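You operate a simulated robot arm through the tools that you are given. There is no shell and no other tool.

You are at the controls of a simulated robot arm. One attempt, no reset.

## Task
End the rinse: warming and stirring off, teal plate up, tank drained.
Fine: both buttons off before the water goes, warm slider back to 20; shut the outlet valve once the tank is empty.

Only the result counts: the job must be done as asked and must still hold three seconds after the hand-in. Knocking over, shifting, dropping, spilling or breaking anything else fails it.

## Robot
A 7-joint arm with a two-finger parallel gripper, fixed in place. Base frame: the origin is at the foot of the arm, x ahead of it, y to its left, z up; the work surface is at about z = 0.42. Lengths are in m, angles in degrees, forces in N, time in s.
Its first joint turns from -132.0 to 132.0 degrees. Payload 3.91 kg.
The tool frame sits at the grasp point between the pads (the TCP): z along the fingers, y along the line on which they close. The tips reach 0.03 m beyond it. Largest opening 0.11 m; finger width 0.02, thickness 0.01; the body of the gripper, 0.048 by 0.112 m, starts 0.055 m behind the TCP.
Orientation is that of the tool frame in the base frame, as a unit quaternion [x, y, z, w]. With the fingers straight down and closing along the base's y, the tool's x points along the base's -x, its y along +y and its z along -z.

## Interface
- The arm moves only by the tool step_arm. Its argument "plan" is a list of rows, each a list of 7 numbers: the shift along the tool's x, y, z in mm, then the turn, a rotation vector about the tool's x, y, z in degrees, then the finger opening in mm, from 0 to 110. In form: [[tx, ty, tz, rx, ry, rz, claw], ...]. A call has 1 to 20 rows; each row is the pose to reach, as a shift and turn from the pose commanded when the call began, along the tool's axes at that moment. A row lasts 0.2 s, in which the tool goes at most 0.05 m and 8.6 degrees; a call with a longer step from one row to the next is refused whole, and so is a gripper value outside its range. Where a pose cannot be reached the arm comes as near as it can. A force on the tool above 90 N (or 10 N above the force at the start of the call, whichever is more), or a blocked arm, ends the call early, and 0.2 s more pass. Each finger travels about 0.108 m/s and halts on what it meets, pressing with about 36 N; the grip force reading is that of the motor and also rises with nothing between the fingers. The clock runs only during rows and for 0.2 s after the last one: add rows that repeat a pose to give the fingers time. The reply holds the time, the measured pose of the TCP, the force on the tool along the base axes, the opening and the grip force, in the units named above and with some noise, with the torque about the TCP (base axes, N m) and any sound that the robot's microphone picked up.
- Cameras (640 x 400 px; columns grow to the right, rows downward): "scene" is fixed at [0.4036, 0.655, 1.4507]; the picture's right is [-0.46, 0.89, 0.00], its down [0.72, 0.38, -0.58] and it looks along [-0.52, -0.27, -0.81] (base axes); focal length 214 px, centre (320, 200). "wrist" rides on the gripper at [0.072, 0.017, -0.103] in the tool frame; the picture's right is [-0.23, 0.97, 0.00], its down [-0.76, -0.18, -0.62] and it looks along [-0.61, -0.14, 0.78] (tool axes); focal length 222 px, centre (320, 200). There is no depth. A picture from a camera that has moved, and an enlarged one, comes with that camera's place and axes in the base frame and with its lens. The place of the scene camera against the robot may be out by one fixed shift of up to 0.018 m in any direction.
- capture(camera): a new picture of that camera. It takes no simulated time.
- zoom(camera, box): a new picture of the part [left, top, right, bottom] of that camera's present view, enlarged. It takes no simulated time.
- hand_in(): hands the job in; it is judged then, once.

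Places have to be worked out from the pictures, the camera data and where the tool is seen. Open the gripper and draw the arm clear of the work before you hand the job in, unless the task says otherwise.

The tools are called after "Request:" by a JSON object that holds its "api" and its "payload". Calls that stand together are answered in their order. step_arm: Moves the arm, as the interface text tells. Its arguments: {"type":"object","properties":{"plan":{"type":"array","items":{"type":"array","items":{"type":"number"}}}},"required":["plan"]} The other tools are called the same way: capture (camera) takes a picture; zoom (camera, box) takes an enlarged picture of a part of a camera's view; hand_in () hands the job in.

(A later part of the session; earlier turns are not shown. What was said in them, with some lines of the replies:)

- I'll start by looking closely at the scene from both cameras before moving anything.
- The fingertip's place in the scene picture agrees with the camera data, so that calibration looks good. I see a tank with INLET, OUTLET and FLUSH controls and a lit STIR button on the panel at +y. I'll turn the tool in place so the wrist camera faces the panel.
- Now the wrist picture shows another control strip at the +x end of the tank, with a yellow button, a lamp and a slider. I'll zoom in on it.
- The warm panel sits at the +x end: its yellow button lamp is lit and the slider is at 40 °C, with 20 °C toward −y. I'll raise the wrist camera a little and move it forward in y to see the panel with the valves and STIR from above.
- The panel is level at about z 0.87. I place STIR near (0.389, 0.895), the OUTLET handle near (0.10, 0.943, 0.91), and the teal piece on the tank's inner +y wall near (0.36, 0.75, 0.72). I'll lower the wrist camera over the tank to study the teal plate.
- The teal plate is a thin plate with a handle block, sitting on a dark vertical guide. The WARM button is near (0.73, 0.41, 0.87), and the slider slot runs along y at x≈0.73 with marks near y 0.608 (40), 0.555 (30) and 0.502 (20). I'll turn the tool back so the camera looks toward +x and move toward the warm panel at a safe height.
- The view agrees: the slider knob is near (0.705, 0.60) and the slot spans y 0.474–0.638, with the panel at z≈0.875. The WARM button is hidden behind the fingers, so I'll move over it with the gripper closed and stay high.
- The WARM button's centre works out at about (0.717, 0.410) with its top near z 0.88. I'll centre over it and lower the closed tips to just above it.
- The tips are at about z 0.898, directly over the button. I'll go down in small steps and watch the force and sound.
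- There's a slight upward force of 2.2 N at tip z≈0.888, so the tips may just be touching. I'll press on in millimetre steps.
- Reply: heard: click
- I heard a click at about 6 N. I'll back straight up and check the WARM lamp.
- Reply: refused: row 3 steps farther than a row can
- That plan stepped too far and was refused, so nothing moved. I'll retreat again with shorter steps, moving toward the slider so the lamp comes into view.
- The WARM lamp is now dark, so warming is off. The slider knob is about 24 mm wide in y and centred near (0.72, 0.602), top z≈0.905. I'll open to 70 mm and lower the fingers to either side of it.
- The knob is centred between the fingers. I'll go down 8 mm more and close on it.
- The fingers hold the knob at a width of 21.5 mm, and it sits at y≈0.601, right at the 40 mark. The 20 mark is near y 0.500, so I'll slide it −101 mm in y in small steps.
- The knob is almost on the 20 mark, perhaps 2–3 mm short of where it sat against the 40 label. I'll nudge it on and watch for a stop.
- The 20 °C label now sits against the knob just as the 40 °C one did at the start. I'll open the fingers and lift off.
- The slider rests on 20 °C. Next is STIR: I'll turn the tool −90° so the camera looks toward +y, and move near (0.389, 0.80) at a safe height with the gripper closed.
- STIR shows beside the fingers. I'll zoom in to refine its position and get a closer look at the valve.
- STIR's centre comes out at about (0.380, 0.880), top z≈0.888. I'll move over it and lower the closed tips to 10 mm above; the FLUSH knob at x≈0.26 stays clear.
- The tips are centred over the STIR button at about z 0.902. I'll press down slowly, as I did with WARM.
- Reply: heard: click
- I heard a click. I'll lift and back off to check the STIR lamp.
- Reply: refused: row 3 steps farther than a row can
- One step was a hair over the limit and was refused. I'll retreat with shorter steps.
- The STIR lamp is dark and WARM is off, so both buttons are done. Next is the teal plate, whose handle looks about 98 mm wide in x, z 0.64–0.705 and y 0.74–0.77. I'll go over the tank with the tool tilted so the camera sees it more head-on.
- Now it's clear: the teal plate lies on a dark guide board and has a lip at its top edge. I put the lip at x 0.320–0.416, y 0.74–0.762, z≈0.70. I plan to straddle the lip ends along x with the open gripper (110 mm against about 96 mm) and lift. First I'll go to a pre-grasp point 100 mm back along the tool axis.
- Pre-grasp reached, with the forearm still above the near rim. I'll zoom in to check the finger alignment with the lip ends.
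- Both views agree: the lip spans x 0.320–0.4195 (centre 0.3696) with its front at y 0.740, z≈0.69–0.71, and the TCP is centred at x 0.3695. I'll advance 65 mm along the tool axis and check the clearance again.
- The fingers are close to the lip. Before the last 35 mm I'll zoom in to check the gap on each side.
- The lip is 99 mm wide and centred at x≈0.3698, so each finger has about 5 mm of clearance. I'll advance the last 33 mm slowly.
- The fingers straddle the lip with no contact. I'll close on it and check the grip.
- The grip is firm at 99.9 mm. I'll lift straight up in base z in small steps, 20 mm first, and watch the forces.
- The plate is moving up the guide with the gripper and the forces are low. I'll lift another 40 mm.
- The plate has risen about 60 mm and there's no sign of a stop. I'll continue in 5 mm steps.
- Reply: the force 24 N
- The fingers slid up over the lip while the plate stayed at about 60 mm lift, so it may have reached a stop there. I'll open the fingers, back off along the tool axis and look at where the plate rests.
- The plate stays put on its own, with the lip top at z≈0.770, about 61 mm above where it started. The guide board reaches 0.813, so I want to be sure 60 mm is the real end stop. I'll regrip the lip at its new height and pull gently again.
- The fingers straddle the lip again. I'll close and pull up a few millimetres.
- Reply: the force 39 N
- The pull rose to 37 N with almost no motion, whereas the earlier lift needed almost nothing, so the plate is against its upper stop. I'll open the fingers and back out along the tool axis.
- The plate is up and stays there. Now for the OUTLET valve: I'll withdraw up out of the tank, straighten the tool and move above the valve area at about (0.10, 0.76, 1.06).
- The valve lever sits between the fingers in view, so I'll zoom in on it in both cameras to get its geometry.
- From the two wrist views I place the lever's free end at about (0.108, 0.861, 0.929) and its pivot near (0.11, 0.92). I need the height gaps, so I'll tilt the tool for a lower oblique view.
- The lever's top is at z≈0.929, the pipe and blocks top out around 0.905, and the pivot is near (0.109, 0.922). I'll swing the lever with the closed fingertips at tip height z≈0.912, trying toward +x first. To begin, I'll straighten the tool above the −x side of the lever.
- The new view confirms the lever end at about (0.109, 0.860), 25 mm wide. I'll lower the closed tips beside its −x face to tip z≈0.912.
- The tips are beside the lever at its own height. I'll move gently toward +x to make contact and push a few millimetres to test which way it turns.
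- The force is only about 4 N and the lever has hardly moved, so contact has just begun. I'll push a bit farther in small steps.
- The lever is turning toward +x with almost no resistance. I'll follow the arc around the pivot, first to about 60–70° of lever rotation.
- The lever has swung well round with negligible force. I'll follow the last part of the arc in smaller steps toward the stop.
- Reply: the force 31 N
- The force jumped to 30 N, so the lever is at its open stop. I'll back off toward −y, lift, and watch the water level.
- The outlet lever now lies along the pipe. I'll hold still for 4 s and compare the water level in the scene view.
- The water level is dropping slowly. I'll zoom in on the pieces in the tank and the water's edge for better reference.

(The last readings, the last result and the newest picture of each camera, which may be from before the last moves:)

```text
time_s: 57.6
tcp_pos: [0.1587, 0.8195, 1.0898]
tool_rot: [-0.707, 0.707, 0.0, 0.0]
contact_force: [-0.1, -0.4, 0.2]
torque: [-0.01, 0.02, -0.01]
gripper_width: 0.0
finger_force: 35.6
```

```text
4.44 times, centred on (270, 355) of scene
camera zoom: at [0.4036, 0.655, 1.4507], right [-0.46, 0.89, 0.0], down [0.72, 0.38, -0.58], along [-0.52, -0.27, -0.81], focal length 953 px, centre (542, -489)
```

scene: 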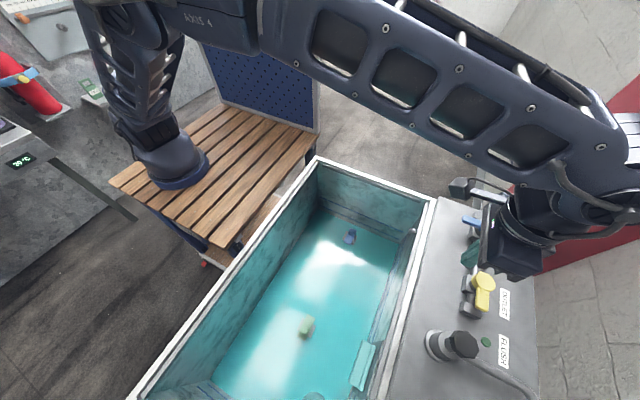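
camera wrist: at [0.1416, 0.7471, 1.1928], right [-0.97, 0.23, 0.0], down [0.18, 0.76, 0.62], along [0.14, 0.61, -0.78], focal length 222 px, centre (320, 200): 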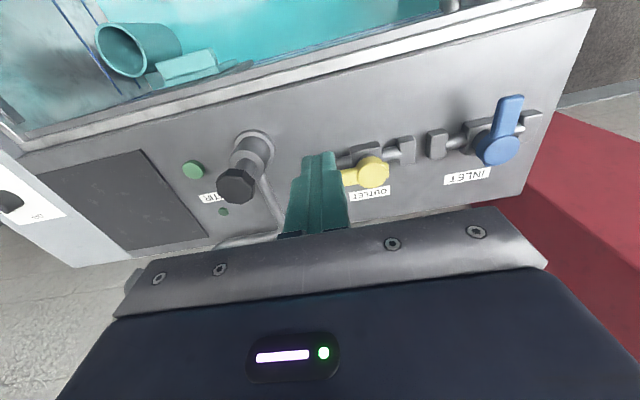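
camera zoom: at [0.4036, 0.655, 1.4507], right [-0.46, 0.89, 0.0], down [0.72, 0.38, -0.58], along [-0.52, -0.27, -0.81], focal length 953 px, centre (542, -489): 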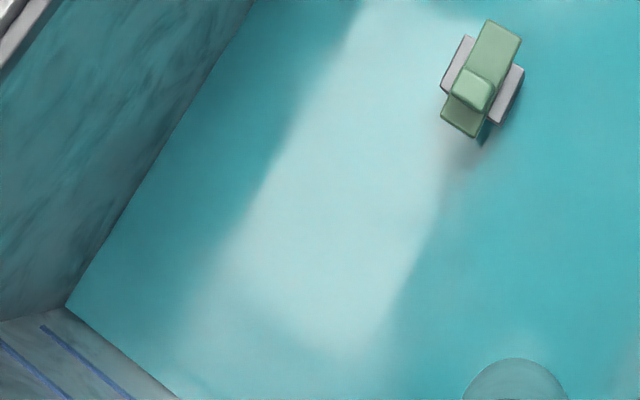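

The small pieces stand on the tank floor and are emerging as the water falls. I'll keep waiting and compare the water's edge every few seconds.

Request:
{"api": "step_arm", "payload": {"plan": [[0, 0, 0, 0, 0, 0, 0], [0, 0, 0, 0, 0, 0, 0], [0, 0, 0, 0, 0, 0, 0], [0, 0, 0, 0, 0, 0, 0], [0, 0, 0, 0, 0, 0, 0], [0, 0, 0, 0, 0, 0, 0], [0, 0, 0, 0, 0, 0, 0], [0, 0, 0, 0, 0, 0, 0], [0, 0, 0, 0, 0, 0, 0], [0, 0, 0, 0, 0, 0, 0], [0, 0, 0, 0, 0, 0, 0], [0, 0, 0, 0, 0, 0, 0], [0, 0, 0, 0, 0, 0, 0], [0, 0, 0, 0, 0, 0, 0], [0, 0, 0, 0, 0, 0, 0], [0, 0, 0, 0, 0, 0, 0], [0, 0, 0, 0, 0, 0, 0], [0, 0, 0, 0, 0, 0, 0], [0, 0, 0, 0, 0, 0, 0], [0, 0, 0, 0, 0, 0, 0]]}}

Request:
{"api": "step_arm", "payload": {"plan": [[0, 0, 0, 0, 0, 0, 0], [0, 0, 0, 0, 0, 0, 0], [0, 0, 0, 0, 0, 0, 0], [0, 0, 0, 0, 0, 0, 0], [0, 0, 0, 0, 0, 0, 0], [0, 0, 0, 0, 0, 0, 0], [0, 0, 0, 0, 0, 0, 0], [0, 0, 0, 0, 0, 0, 0], [0, 0, 0, 0, 0, 0, 0], [0, 0, 0, 0, 0, 0, 0], [0, 0, 0, 0, 0, 0, 0], [0, 0, 0, 0, 0, 0, 0], [0, 0, 0, 0, 0, 0, 0], [0, 0, 0, 0, 0, 0, 0], [0, 0, 0, 0, 0, 0, 0], [0, 0, 0, 0, 0, 0, 0], [0, 0, 0, 0, 0, 0, 0], [0, 0, 0, 0, 0, 0, 0], [0, 0, 0, 0, 0, 0, 0], [0, 0, 0, 0, 0, 0, 0]]}}

Request:
{"api": "zoom", "payload": {"camera": "scene", "box": [200, 310, 340, 400]}}

Request:
{"api": "zoom", "payload": {"camera": "scene", "box": [280, 210, 420, 360]}}

```text
time_s: 61.8
tcp_pos: [0.1579, 0.8198, 1.0898]
tool_rot: [-0.707, 0.708, -0.001, 0.0]
contact_force: [0.0, -0.1, -0.5]
torque: [-0.02, 0.02, -0.01]
gripper_width: 0.0001
finger_force: 35.9
```

```text
time_s: 66.0
tcp_pos: [0.158, 0.8194, 1.0903]
tool_rot: [-0.707, 0.707, 0.0, 0.0]
contact_force: [-0.1, -0.5, -0.1]
torque: [0.01, 0.01, -0.02]
gripper_width: 0.0
finger_force: 35.7
```

```text
4.44 times, centred on (270, 355) of scene
camera zoom: at [0.4036, 0.655, 1.4507], right [-0.46, 0.89, 0.0], down [0.72, 0.38, -0.58], along [-0.52, -0.27, -0.81], focal length 953 px, centre (542, -489)
```

zoom: 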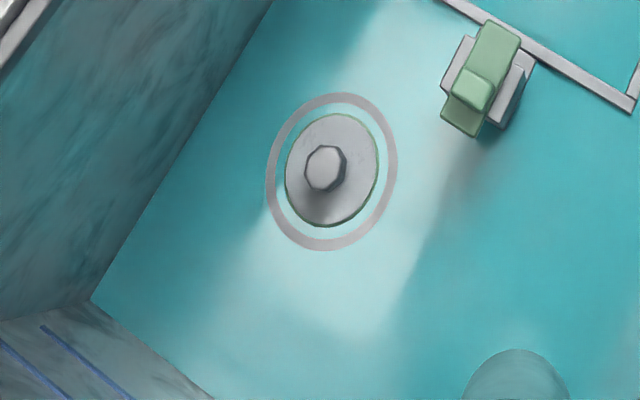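

```text
2.67 times, centred on (350, 285) of scene
camera zoom: at [0.4036, 0.655, 1.4507], right [-0.46, 0.89, 0.0], down [0.72, 0.38, -0.58], along [-0.52, -0.27, -0.81], focal length 572 px, centre (240, -27)
```

zoom: 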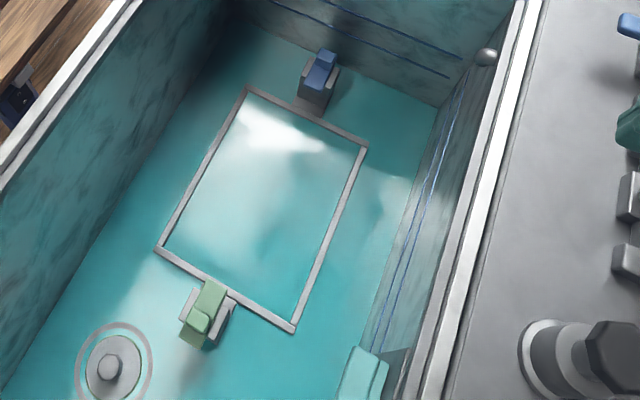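

Submerged fixtures (a frame and a round stirrer guard) are emerging, so draining works. I'll keep waiting.

Request:
{"api": "step_arm", "payload": {"plan": [[0, 0, 0, 0, 0, 0, 0], [0, 0, 0, 0, 0, 0, 0], [0, 0, 0, 0, 0, 0, 0], [0, 0, 0, 0, 0, 0, 0], [0, 0, 0, 0, 0, 0, 0], [0, 0, 0, 0, 0, 0, 0], [0, 0, 0, 0, 0, 0, 0], [0, 0, 0, 0, 0, 0, 0], [0, 0, 0, 0, 0, 0, 0], [0, 0, 0, 0, 0, 0, 0], [0, 0, 0, 0, 0, 0, 0], [0, 0, 0, 0, 0, 0, 0], [0, 0, 0, 0, 0, 0, 0], [0, 0, 0, 0, 0, 0, 0], [0, 0, 0, 0, 0, 0, 0], [0, 0, 0, 0, 0, 0, 0], [0, 0, 0, 0, 0, 0, 0], [0, 0, 0, 0, 0, 0, 0], [0, 0, 0, 0, 0, 0, 0], [0, 0, 0, 0, 0, 0, 0]]}}

Request:
{"api": "step_arm", "payload": {"plan": [[0, 0, 0, 0, 0, 0, 0], [0, 0, 0, 0, 0, 0, 0], [0, 0, 0, 0, 0, 0, 0], [0, 0, 0, 0, 0, 0, 0], [0, 0, 0, 0, 0, 0, 0], [0, 0, 0, 0, 0, 0, 0], [0, 0, 0, 0, 0, 0, 0], [0, 0, 0, 0, 0, 0, 0], [0, 0, 0, 0, 0, 0, 0], [0, 0, 0, 0, 0, 0, 0], [0, 0, 0, 0, 0, 0, 0], [0, 0, 0, 0, 0, 0, 0], [0, 0, 0, 0, 0, 0, 0], [0, 0, 0, 0, 0, 0, 0], [0, 0, 0, 0, 0, 0, 0], [0, 0, 0, 0, 0, 0, 0], [0, 0, 0, 0, 0, 0, 0], [0, 0, 0, 0, 0, 0, 0], [0, 0, 0, 0, 0, 0, 0], [0, 0, 0, 0, 0, 0, 0]]}}

Request:
{"api": "zoom", "payload": {"camera": "scene", "box": [200, 160, 440, 400]}}

```text
time_s: 70.2
tcp_pos: [0.1582, 0.819, 1.0904]
tool_rot: [-0.707, 0.707, -0.001, 0.0]
contact_force: [-0.8, 0.1, -0.2]
torque: [-0.02, -0.02, 0.01]
gripper_width: 0.0
finger_force: 35.6
```

```text
time_s: 74.4
tcp_pos: [0.1582, 0.8196, 1.0906]
tool_rot: [0.707, -0.707, 0.0, 0.0]
contact_force: [0.9, 0.4, 1.3]
torque: [-0.03, -0.01, -0.01]
gripper_width: 0.0
finger_force: 35.9
```

```text
1.67 times, centred on (320, 280) of scene
camera zoom: at [0.4036, 0.655, 1.4507], right [-0.46, 0.89, 0.0], down [0.72, 0.38, -0.58], along [-0.52, -0.27, -0.81], focal length 358 px, centre (320, 67)
```

zoom: 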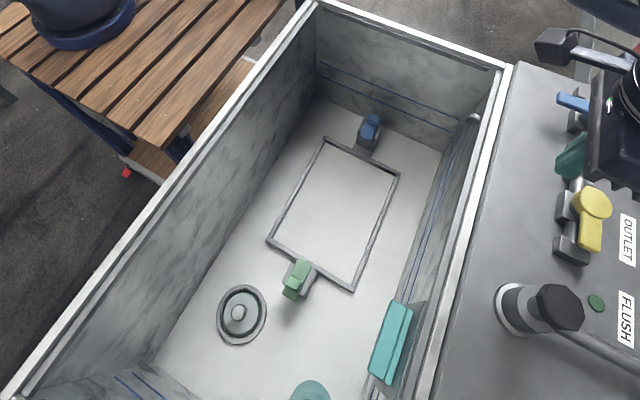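

The blue tint is gone and the bare floor shows, so the tank is empty. Now I'll shut the outlet: go over to the lever's +y side and check before descending.

Request:
{"api": "step_arm", "payload": {"plan": [[-45, 0, 0, 0, 0, 0, 0], [-90, 0, 0, 0, 0, 0, 0], [-135, 0, 0, 0, 0, 0, 0], [-140, 0, 0, 0, 0, 0, 0], [-140, 0, 0, 0, 0, 0, 0]]}}

Request:
{"api": "capture", "payload": {"camera": "wrist"}}

Request:
{"api": "capture", "payload": {"camera": "scene"}}

```text
time_s: 75.6
tcp_pos: [0.162, 0.9345, 1.0883]
tool_rot: [0.708, -0.706, -0.001, 0.0]
contact_force: [-1.0, -0.6, -0.2]
torque: [0.01, -0.01, 0.0]
gripper_width: 0.0
finger_force: 36.2
out of reach, approached as far as the arm can: row 3, 4, 5
```

```text
taken
camera wrist: at [0.1448, 0.8622, 1.1915], right [-0.97, 0.23, 0.0], down [0.18, 0.76, 0.62], along [0.14, 0.61, -0.78], focal length 222 px, centre (320, 200)
```

wrist: 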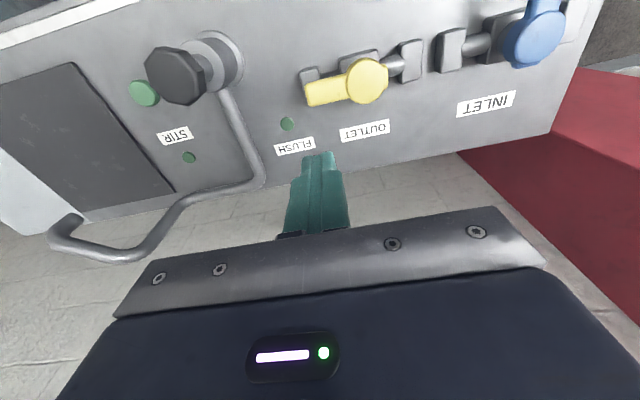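

```text
taken
```

scene: 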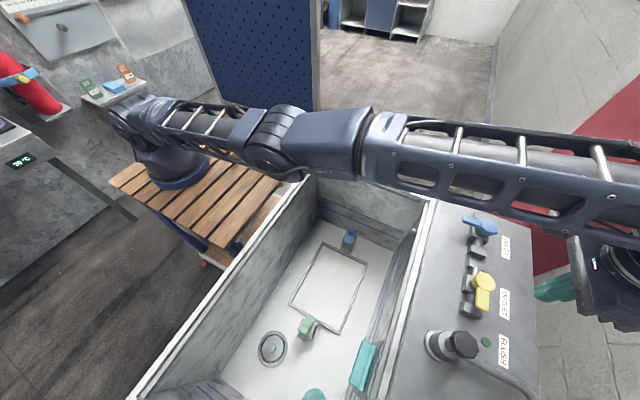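

The arm can't reach y 0.96 with the tool straight down. Instead I'll turn the tool so the fingers close along y, open to 70 mm, straddle the lever, and use the +y finger to pull the lever back toward −y, which keeps the TCP within reach.

Request:
{"api": "step_arm", "payload": {"plan": [[5, 0, 0, 0, 0, 8.2, 0], [12, 0, 0, 0, 0, 16.4, 0], [20, 0, 0, 0, 0, 24.6, 0], [28, 0, 0, 0, 0, 32.8, 10], [36, 0, 0, 0, 0, 41, 20], [44, 0, 0, 0, 0, 49.2, 30], [50, 0, 0, 0, 0, 57.4, 40], [55, 0, 10, 0, 0, 65.6, 50], [55, 0, 20, 0, 0, 73.8, 60], [55, 0, 30, 0, 0, 82, 70], [55, 0, 40, 0, 0, 90, 70]]}}

Request:
{"api": "capture", "payload": {"camera": "wrist"}}

Request:
{"api": "capture", "payload": {"camera": "scene"}}

```text
time_s: 78.0
tcp_pos: [0.1612, 0.9386, 1.0582]
tool_rot: [0.001, 1.0, -0.001, 0.0]
contact_force: [-0.3, -0.2, 1.1]
torque: [0.0, 0.04, -0.01]
gripper_width: 0.0699
finger_force: 0.0
out of reach, approached as far as the arm can: row 2, 3, 4, 5, 6, 7, 8, 9, 10, 11
```

```text
taken
camera wrist: at [0.0889, 0.9559, 1.1612], right [0.23, 0.97, 0.0], down [0.76, -0.18, 0.62], along [0.61, -0.14, -0.78], focal length 222 px, centre (320, 200)
```

wrist: 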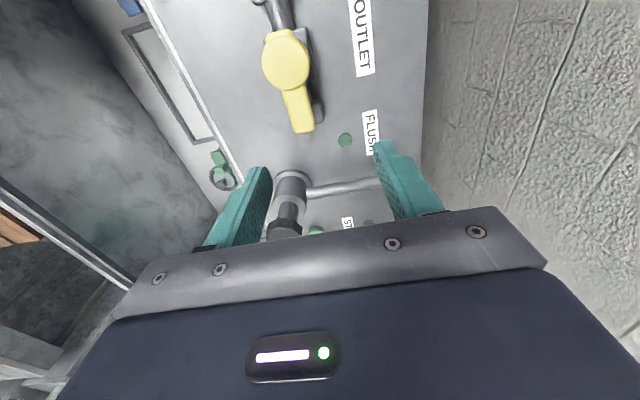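

```text
taken
```

scene: 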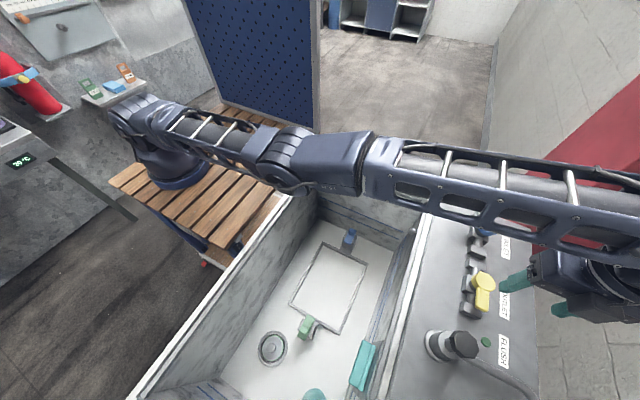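

The arm is nearly stretched out and reported several rows out of reach, ending at y≈0.939. I'll pull back a little in −y to get it out of the stretched pose.

Request:
{"api": "step_arm", "payload": {"plan": [[0, -15, 0, 0, 0, 0, 70], [0, -30, 0, 0, 0, 0, 70], [0, -45, 0, 0, 0, 0, 70]]}}

Request:
{"api": "capture", "payload": {"camera": "scene"}}

```text
time_s: 78.8
tcp_pos: [0.1629, 0.9377, 1.0642]
tool_rot: [0.0, 1.0, -0.001, 0.0]
contact_force: [-0.2, -0.9, -0.2]
torque: [0.01, 0.03, 0.0]
gripper_width: 0.0701
finger_force: 0.1
out of reach, approached as far as the arm can: row 1, 2, 3
```

```text
taken
```

scene: 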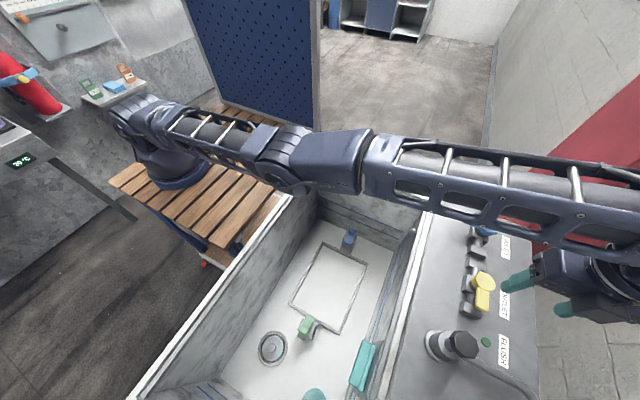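

The arm is stuck at full stretch, and small inward commands don't bend it. I'll command a larger move inward and upward.

Request:
{"api": "step_arm", "payload": {"plan": [[0, -30, -30, 0, 0, 0, 70], [0, -60, -60, 0, 0, 0, 70], [0, -90, -90, 0, 0, 0, 70], [0, -120, -120, 0, 0, 0, 70]]}}

Request:
{"api": "capture", "payload": {"camera": "scene"}}

```text
time_s: 79.8
tcp_pos: [0.1623, 0.8959, 1.21]
tool_rot: [-0.001, 1.0, -0.002, 0.0]
contact_force: [-0.8, -0.4, -1.2]
torque: [-0.01, 0.04, 0.0]
gripper_width: 0.0701
finger_force: 0.1
out of reach, approached as far as the arm can: row 1, 2, 3, 4
```

```text
taken
```

scene: 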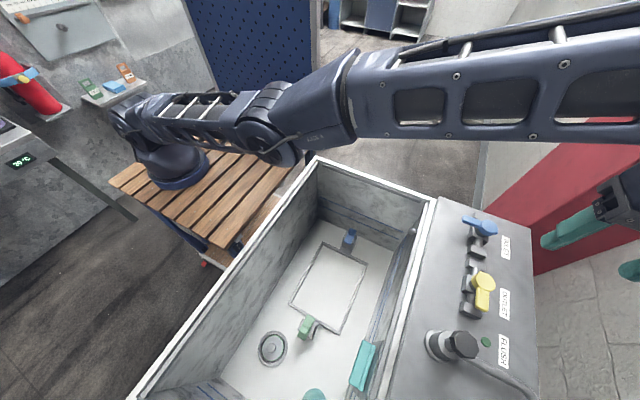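

The arm slid along its reach limit instead of bending. Moving downward should let the elbow bend its natural way, so I'll command a descent with an inward target, staying above the panel.

Request:
{"api": "step_arm", "payload": {"plan": [[0, 0, 40, 0, 0, 0, 70], [0, 10, 80, 0, 0, 0, 70], [0, 20, 115, 0, 0, 0, 70], [0, 20, 130, 0, 0, 0, 70]]}}

Request:
{"api": "capture", "payload": {"camera": "scene"}}

```text
time_s: 80.8
tcp_pos: [0.1652, 0.931, 1.0907]
tool_rot: [0.0, 1.0, -0.001, -0.001]
contact_force: [-0.4, -0.3, 0.1]
torque: [0.04, -0.02, 0.05]
gripper_width: 0.0701
finger_force: 0.0
out of reach, approached as far as the arm can: row 1, 2, 3, 4
```

```text
taken
```

scene: 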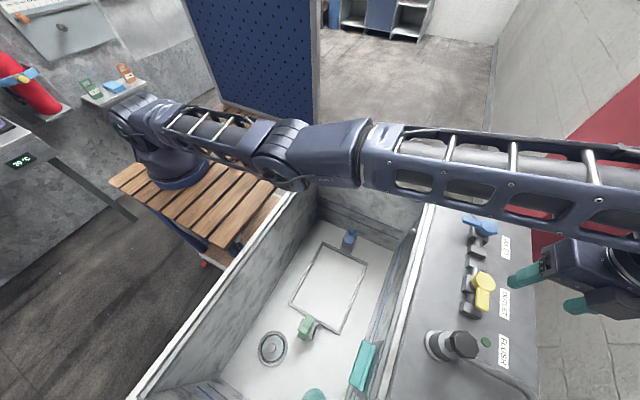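

The arm still slides along its reach limit. I'll try a sideways move with the target well inside the reach, which may free the elbow.

Request:
{"api": "step_arm", "payload": {"plan": [[-40, 0, -20, 0, 0, 0, 70], [-80, 0, -40, 0, 0, 0, 70], [-120, 0, -60, 0, 0, 0, 70], [-160, 0, -60, 0, 0, 0, 70], [-200, 0, -60, 0, 0, 0, 70]]}}

Request:
{"api": "capture", "payload": {"camera": "scene"}}

```text
time_s: 82.0
tcp_pos: [0.3467, 0.8989, 1.1471]
tool_rot: [-0.001, 1.0, 0.002, 0.0]
contact_force: [0.0, -0.4, 1.0]
torque: [0.05, 0.06, -0.01]
gripper_width: 0.07
finger_force: 0.0
out of reach, approached as far as the arm can: row 2, 3, 4, 5
```

```text
taken
```

scene: 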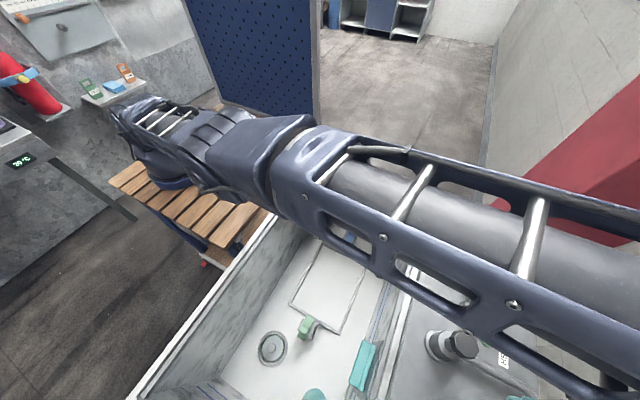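

One of those rows was accepted as reachable, so the solver can get out. I'll give it several rows of small sideways shifts around the same inner target and see whether the arm bends.

Request:
{"api": "step_arm", "payload": {"plan": [[30, 0, 10, 0, 0, 0, 70], [60, 0, 20, 0, 0, 0, 70], [90, 0, 30, 0, 0, 0, 70], [120, 0, 40, 0, 0, 0, 70]]}}

Request:
{"api": "capture", "payload": {"camera": "scene"}}

```text
time_s: 83.0
tcp_pos: [0.2263, 0.8992, 1.1033]
tool_rot: [-0.001, 1.0, -0.001, 0.0]
contact_force: [0.3, -0.4, 0.0]
torque: [0.03, 0.06, -0.01]
gripper_width: 0.0701
finger_force: 0.0
```

```text
taken
```

scene: 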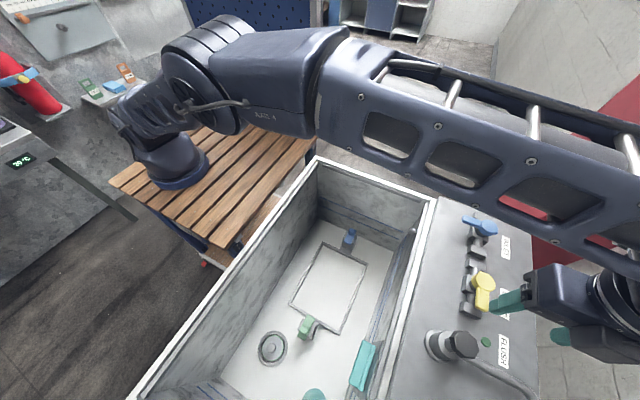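

The arm is free again: the elbow is bent and the pose follows commands. I'll move in small steps to (0.158, 0.885, 1.05), staying away from full stretch.

Request:
{"api": "step_arm", "payload": {"plan": [[10, -15, 5, 0, 0, 0, 70], [30, -15, 20, 0, 0, 0, 70], [50, -15, 38, 0, 0, 0, 70], [68, -15, 53, 0, 0, 0, 70]]}}

Request:
{"api": "capture", "payload": {"camera": "wrist"}}

Request:
{"api": "capture", "payload": {"camera": "scene"}}

```text
time_s: 84.0
tcp_pos: [0.1587, 0.8821, 1.0517]
tool_rot: [0.0, 1.0, 0.0, -0.001]
contact_force: [0.7, -0.3, 0.6]
torque: [0.0, 0.01, 0.02]
gripper_width: 0.07
finger_force: 0.2
```

```text
taken
camera wrist: at [0.0878, 0.8986, 1.1555], right [0.23, 0.97, 0.0], down [0.76, -0.18, 0.62], along [0.61, -0.14, -0.78], focal length 222 px, centre (320, 200)
```

wrist: 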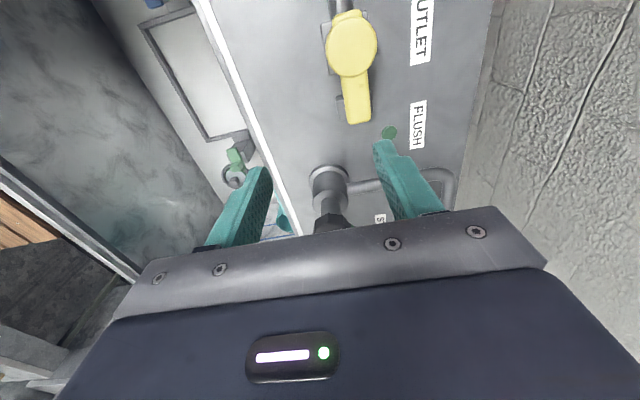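

```text
taken
```

scene: 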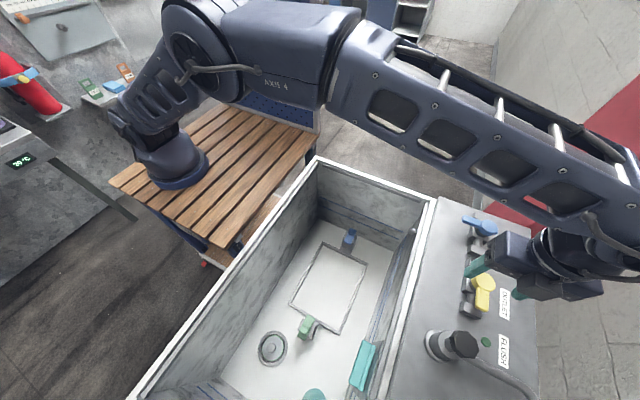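

The lever's tip is at about (0.168, 0.921), with the pivot at (0.109, 0.922). I'll open to 80 mm, centre over the lever at y≈0.905 and descend so the fingers straddle it with tips at z≈0.912.

Request:
{"api": "step_arm", "payload": {"plan": [[4, 12, 0, 0, 0, 0, 80], [4, 23, 0, 0, 0, 0, 80], [4, 23, 35, 0, 0, 0, 80], [4, 23, 70, 0, 0, 0, 80], [4, 23, 95, 0, 0, 0, 80], [4, 23, 109, 0, 0, 0, 80]]}}

Request:
{"api": "capture", "payload": {"camera": "wrist"}}

```text
time_s: 85.4
tcp_pos: [0.1546, 0.9059, 0.9407]
tool_rot: [-0.001, 1.0, 0.001, 0.0]
contact_force: [-1.0, -0.8, -0.1]
torque: [-0.03, 0.0, 0.0]
gripper_width: 0.0801
finger_force: 0.0
```

```text
taken
camera wrist: at [0.0825, 0.9222, 1.0445], right [0.23, 0.97, 0.0], down [0.76, -0.18, 0.62], along [0.61, -0.14, -0.78], focal length 222 px, centre (320, 200)
```

wrist: 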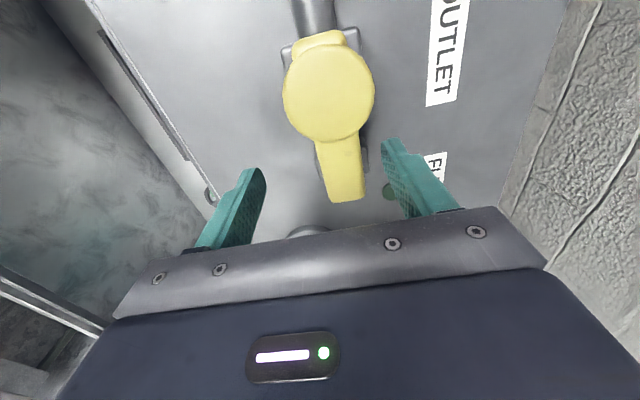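

The lever sits between the fingers. I'll pull toward −y with the +y finger along the arc, about 30° first, and check the force and picture.

Request:
{"api": "step_arm", "payload": {"plan": [[-1.3, -6, 0, 0, 0, 0, 80], [-1.3, -10.6, 0, 0, 0, 0, 80], [-3, -16, 0, 0, 0, 0, 80], [-4.8, -21, 0, 0, 0, 0, 80], [-5.5, -27, 0, 0, 0, 0, 80], [-5.9, -32.7, 0, 0, 0, 0, 80]]}}

Request:
{"api": "capture", "payload": {"camera": "wrist"}}

```text
time_s: 86.8
tcp_pos: [0.1611, 0.8734, 0.943]
tool_rot: [-0.002, 1.0, 0.0, 0.0]
contact_force: [-0.1, 0.0, 0.3]
torque: [0.0, 0.02, 0.0]
gripper_width: 0.0798
finger_force: 0.0
```

```text
taken
camera wrist: at [0.0895, 0.89, 1.0449], right [0.23, 0.97, 0.0], down [0.76, -0.18, 0.62], along [0.61, -0.14, -0.78], focal length 222 px, centre (320, 200)
```

wrist: 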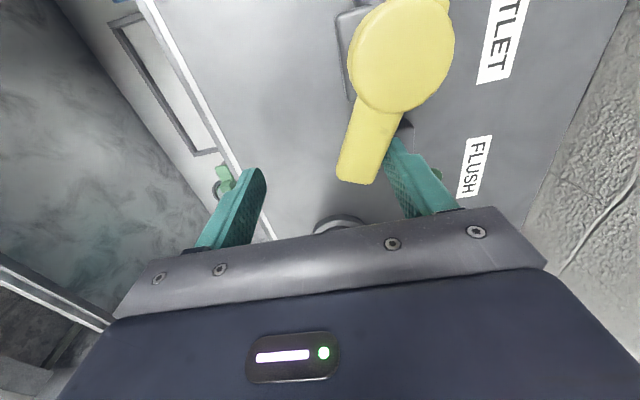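

The lever follows the finger with almost no force. I'll continue along the arc to roughly 15° from closed.

Request:
{"api": "step_arm", "payload": {"plan": [[1, -6, 0, 0, 0, 0, 80], [2, -12.3, 0, 0, 0, 0, 80], [4.5, -18.5, 0, 0, 0, 0, 80], [7.6, -24.3, 0, 0, 0, 0, 80], [12, -29.8, 0, 0, 0, 0, 80], [16.7, -34.7, 0, 0, 0, 0, 80]]}}

Request:
{"api": "capture", "payload": {"camera": "wrist"}}

```text
time_s: 88.2
tcp_pos: [0.1448, 0.8393, 0.9423]
tool_rot: [-0.001, 1.0, 0.001, -0.001]
contact_force: [-1.2, 0.4, -0.3]
torque: [0.01, -0.01, 0.05]
gripper_width: 0.0801
finger_force: 0.0
```

```text
taken
camera wrist: at [0.0725, 0.8558, 1.0451], right [0.23, 0.97, 0.0], down [0.76, -0.18, 0.62], along [0.61, -0.14, -0.78], focal length 222 px, centre (320, 200)
```

wrist: 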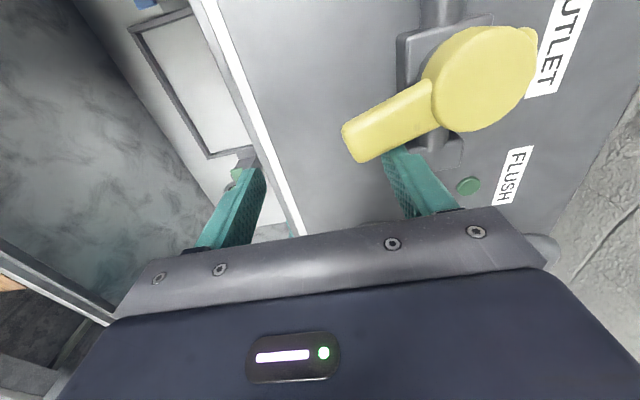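

About 15–20° remain. I'll continue in small steps toward the closed stop and watch for the force rise.

Request:
{"api": "step_arm", "payload": {"plan": [[4, -2.8, 0, 0, 0, 0, 80], [8.5, -5.4, 0, 0, 0, 0, 80], [12.4, -7.7, 0, 0, 0, 0, 80], [14.5, -8.5, 0, 0, 0, 0, 80]]}}

Request:
{"api": "capture", "payload": {"camera": "wrist"}}

```text
time_s: 89.2
tcp_pos: [0.132, 0.8297, 0.943]
tool_rot: [0.0, 1.0, 0.0, 0.001]
contact_force: [2.9, 0.7, -1.1]
torque: [0.06, -0.05, -0.12]
gripper_width: 0.0803
finger_force: 0.2
```

```text
taken
camera wrist: at [0.0593, 0.8473, 1.0452], right [0.23, 0.97, 0.0], down [0.76, -0.18, 0.62], along [0.61, -0.14, -0.78], focal length 222 px, centre (320, 200)
```

wrist: 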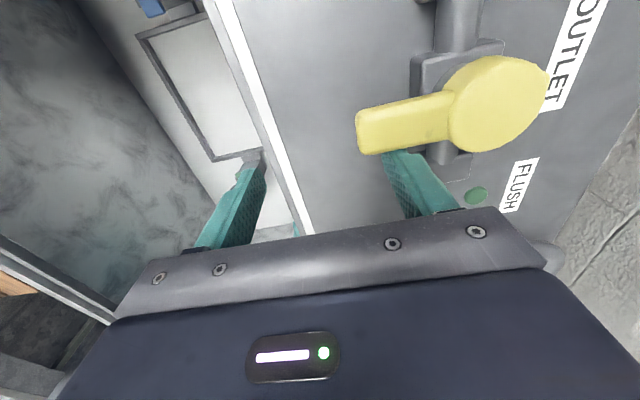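

The force is starting to rise at about 3 N and the lever points almost exactly −y. I'll press a few more millimetres to seat it against the stop.

Request:
{"api": "step_arm", "payload": {"plan": [[1.5, 0, 0, 0, 0, 0, 80], [3, 0, 0, 0, 0, 0, 80], [4.5, 0, 0, 0, 0, 0, 80]]}}

Request:
{"api": "zoom", "payload": {"camera": "wrist", "box": [320, 20, 560, 220]}}

```text
time_s: 90.0
tcp_pos: [0.1296, 0.8303, 0.9421]
tool_rot: [0.0, 1.0, 0.001, 0.001]
contact_force: [32.8, -1.1, 12.6]
torque: [0.27, -0.18, -1.44]
gripper_width: 0.0799
finger_force: 0.1
```

```text
2.00 times, centred on (440, 120) of wrist
camera zoom: at [0.0582, 0.8474, 1.045], right [0.23, 0.97, 0.0], down [0.76, -0.18, 0.62], along [0.61, -0.14, -0.78], focal length 444 px, centre (80, 360)
```

zoom: 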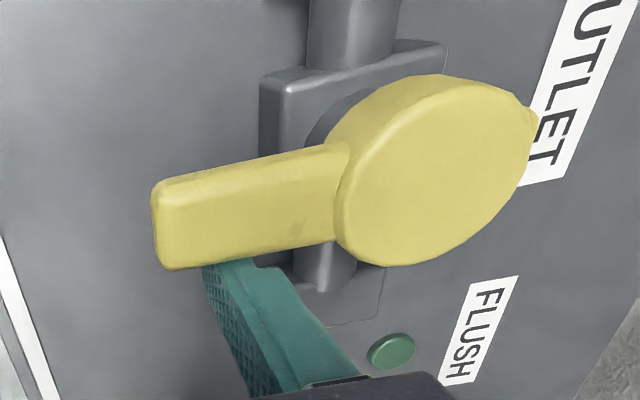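

The force jumped to 33 N, so the lever is at its closed stop. I'll ease off toward +x and lift straight up.

Request:
{"api": "step_arm", "payload": {"plan": [[-5, 0, 0, 0, 0, 0, 80], [-15, 0, 0, 0, 0, 0, 80], [-15, 0, -30, 0, 0, 0, 80], [-15, 0, -70, 0, 0, 0, 80], [-15, -20, -105, 0, 0, 0, 80], [-15, -50, -130, 0, 0, 0, 80]]}}

Request:
{"api": "capture", "payload": {"camera": "wrist"}}

Request:
{"api": "capture", "payload": {"camera": "scene"}}

```text
time_s: 91.4
tcp_pos: [0.1431, 0.7816, 1.0696]
tool_rot: [-0.001, 1.0, -0.001, 0.0]
contact_force: [-0.1, 0.1, -0.4]
torque: [0.01, 0.0, 0.01]
gripper_width: 0.0799
finger_force: 0.1
```

```text
taken
camera wrist: at [0.07, 0.798, 1.1729], right [0.23, 0.97, 0.0], down [0.76, -0.18, 0.62], along [0.61, -0.14, -0.78], focal length 222 px, centre (320, 200)
```

wrist: 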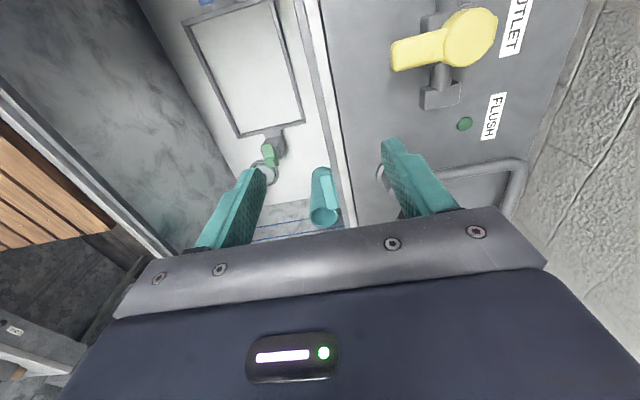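

```text
taken
```

scene: 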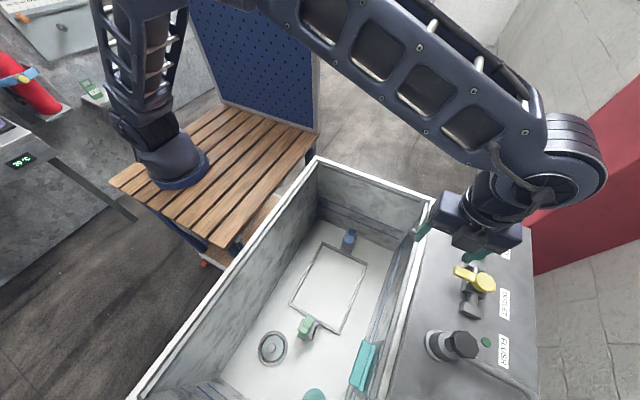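

The outlet lever is back at closed and the tank is empty. I'll withdraw to near the start pose with the gripper open, then check every item.

Request:
{"api": "step_arm", "payload": {"plan": [[-5, -20, -35, 0, 0, 0, 90], [-15, -50, -70, 0, 0, 0, 110], [-30, -92, -90, 0, 0, 0, 110], [-45, -136, -100, 0, 0, 0, 110], [-60, -180, -110, 0, 0, 0, 110], [-75, -224, -115, 0, 0, 0, 110], [-90, -268, -120, 0, 0, 0, 110], [-103, -312, -122, 0, 0, 0, 110], [-103, -322, -122, 0, 0, 0, 110]]}}

Request:
{"api": "capture", "payload": {"camera": "wrist"}}

Request:
{"api": "zoom", "payload": {"camera": "scene", "box": [380, 180, 560, 400]}}

Request:
{"api": "zoom", "payload": {"camera": "scene", "box": [200, 160, 440, 400]}}

```text
time_s: 93.4
tcp_pos: [0.2445, 0.4596, 1.1953]
tool_rot: [0.0, 1.0, 0.0, 0.0]
contact_force: [-0.3, -0.6, -0.5]
torque: [-0.02, -0.02, 0.0]
gripper_width: 0.1098
finger_force: 0.2
```

```text
taken
camera wrist: at [0.1725, 0.4759, 1.2979], right [0.23, 0.97, 0.0], down [0.76, -0.18, 0.62], along [0.61, -0.14, -0.78], focal length 222 px, centre (320, 200)
```

wrist: 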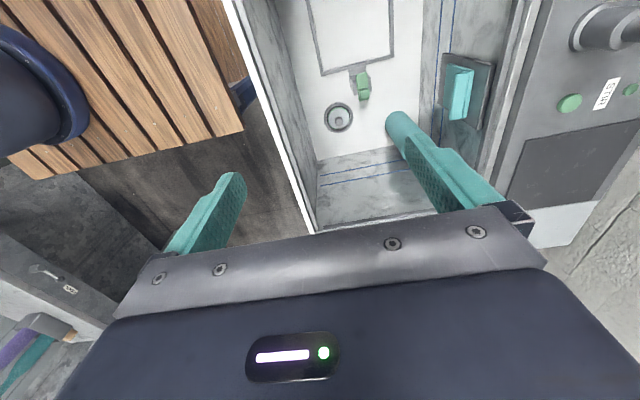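

```text
1.82 times, centred on (470, 290) of scene
camera zoom: at [0.4036, 0.655, 1.4507], right [-0.46, 0.89, 0.0], down [0.72, 0.38, -0.58], along [-0.52, -0.27, -0.81], focal length 390 px, centre (47, 36)
```

zoom: 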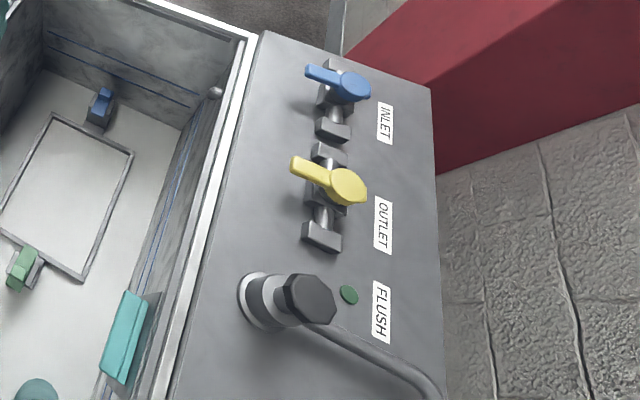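

```text
1.67 times, centred on (320, 280) of scene
camera zoom: at [0.4036, 0.655, 1.4507], right [-0.46, 0.89, 0.0], down [0.72, 0.38, -0.58], along [-0.52, -0.27, -0.81], focal length 358 px, centre (320, 67)
```

zoom: 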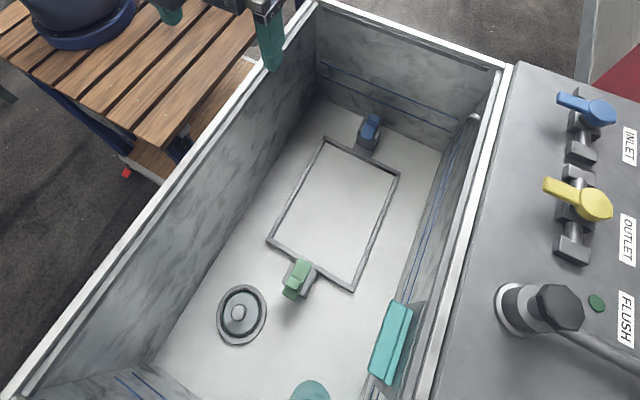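

The outlet lever matches its original closed angle, the tank is bare, the STIR lamp is dark and the plate is still up. I'll make one last check of the warm panel by turning the wrist camera that way.

Request:
{"api": "step_arm", "payload": {"plan": [[0, 0, 0, 0, 0, -8, 110], [0, 0, 0, 0, 0, -16, 110], [0, 0, 0, 0, 0, -24, 110], [0, 0, 0, 0, 0, -32, 110], [0, 0, 0, 0, 0, -40, 110], [0, 0, 0, 0, 0, -48, 110], [0, 0, 0, 0, 0, -56, 110], [0, 0, 0, 0, 0, -64, 110], [0, 0, 0, 0, 0, -72, 110], [0, 0, 0, 0, 0, -80, 110]]}}

Request:
{"api": "zoom", "payload": {"camera": "wrist", "box": [20, 100, 240, 280]}}

Request:
{"api": "zoom", "payload": {"camera": "wrist", "box": [220, 60, 560, 250]}}

```text
time_s: 95.6
tcp_pos: [0.2452, 0.4573, 1.1934]
tool_rot: [-0.644, 0.765, 0.0, 0.0]
contact_force: [-0.8, 1.0, -0.6]
torque: [0.01, -0.03, 0.0]
gripper_width: 0.11
finger_force: 0.1
```

```text
2.22 times, centred on (130, 190) of wrist
camera zoom: at [0.2159, 0.3896, 1.2968], right [-0.92, 0.39, 0.0], down [0.31, 0.72, 0.62], along [0.24, 0.57, -0.78], focal length 494 px, centre (742, 222)
```

zoom: 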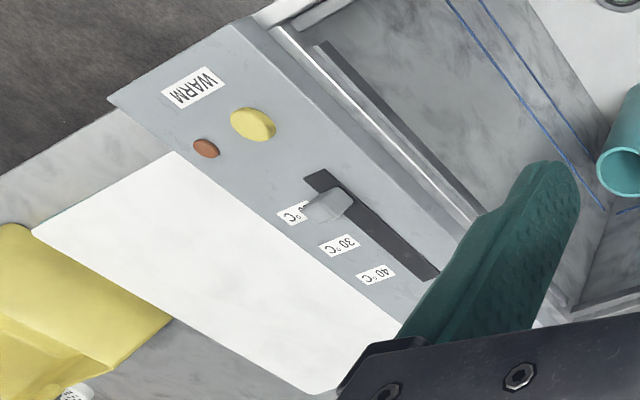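

```text
1.88 times, centred on (390, 155) of wrist
camera zoom: at [0.2159, 0.3896, 1.2968], right [-0.92, 0.39, 0.0], down [0.31, 0.72, 0.62], along [0.24, 0.57, -0.78], focal length 418 px, centre (188, 285)
```

zoom: 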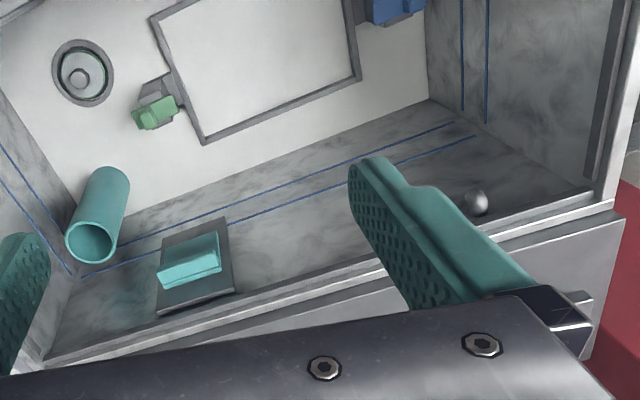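

Everything checks out:
- **Warming:** lamp dark and slider on 20 °C.
- **Stirring:** lamp dark.
- **Teal plate:** up against its stop.
- **Tank:** empty.
- **Outlet valve:** shut again.

The gripper is open and the arm is clear of the work, so I'm handing in.

Request:
{"api": "hand_in", "payload": {}}

```text
The job is handed in.
```

The rinse is ended and handed in. At the last camera check, before the hand-in:

- **Warming:** off. I pressed WARM before draining and its lamp went dark. The slider is on 20 °C.
- **Stirring:** off. I pressed STIR before draining and its lamp went dark.
- **Teal plate:** up. It moved about 60 mm, then took 37 N without moving, so I took that as its upper stop. It stays there without being held.
- **Tank:** empty. The bare floor and fixtures are visible.
- **Outlet valve:** opened to its stop, then shut again once the tank was empty. It is back at its original closed angle.

I noticed nothing knocked over or shifted. INLET, FLUSH and PLATE were not touched.

While I was reaching for the outlet lever, the arm got stuck at full stretch for a few moves above the panel. It touched nothing, and I freed it and carried on. The gripper is open and the arm is clear of the work.
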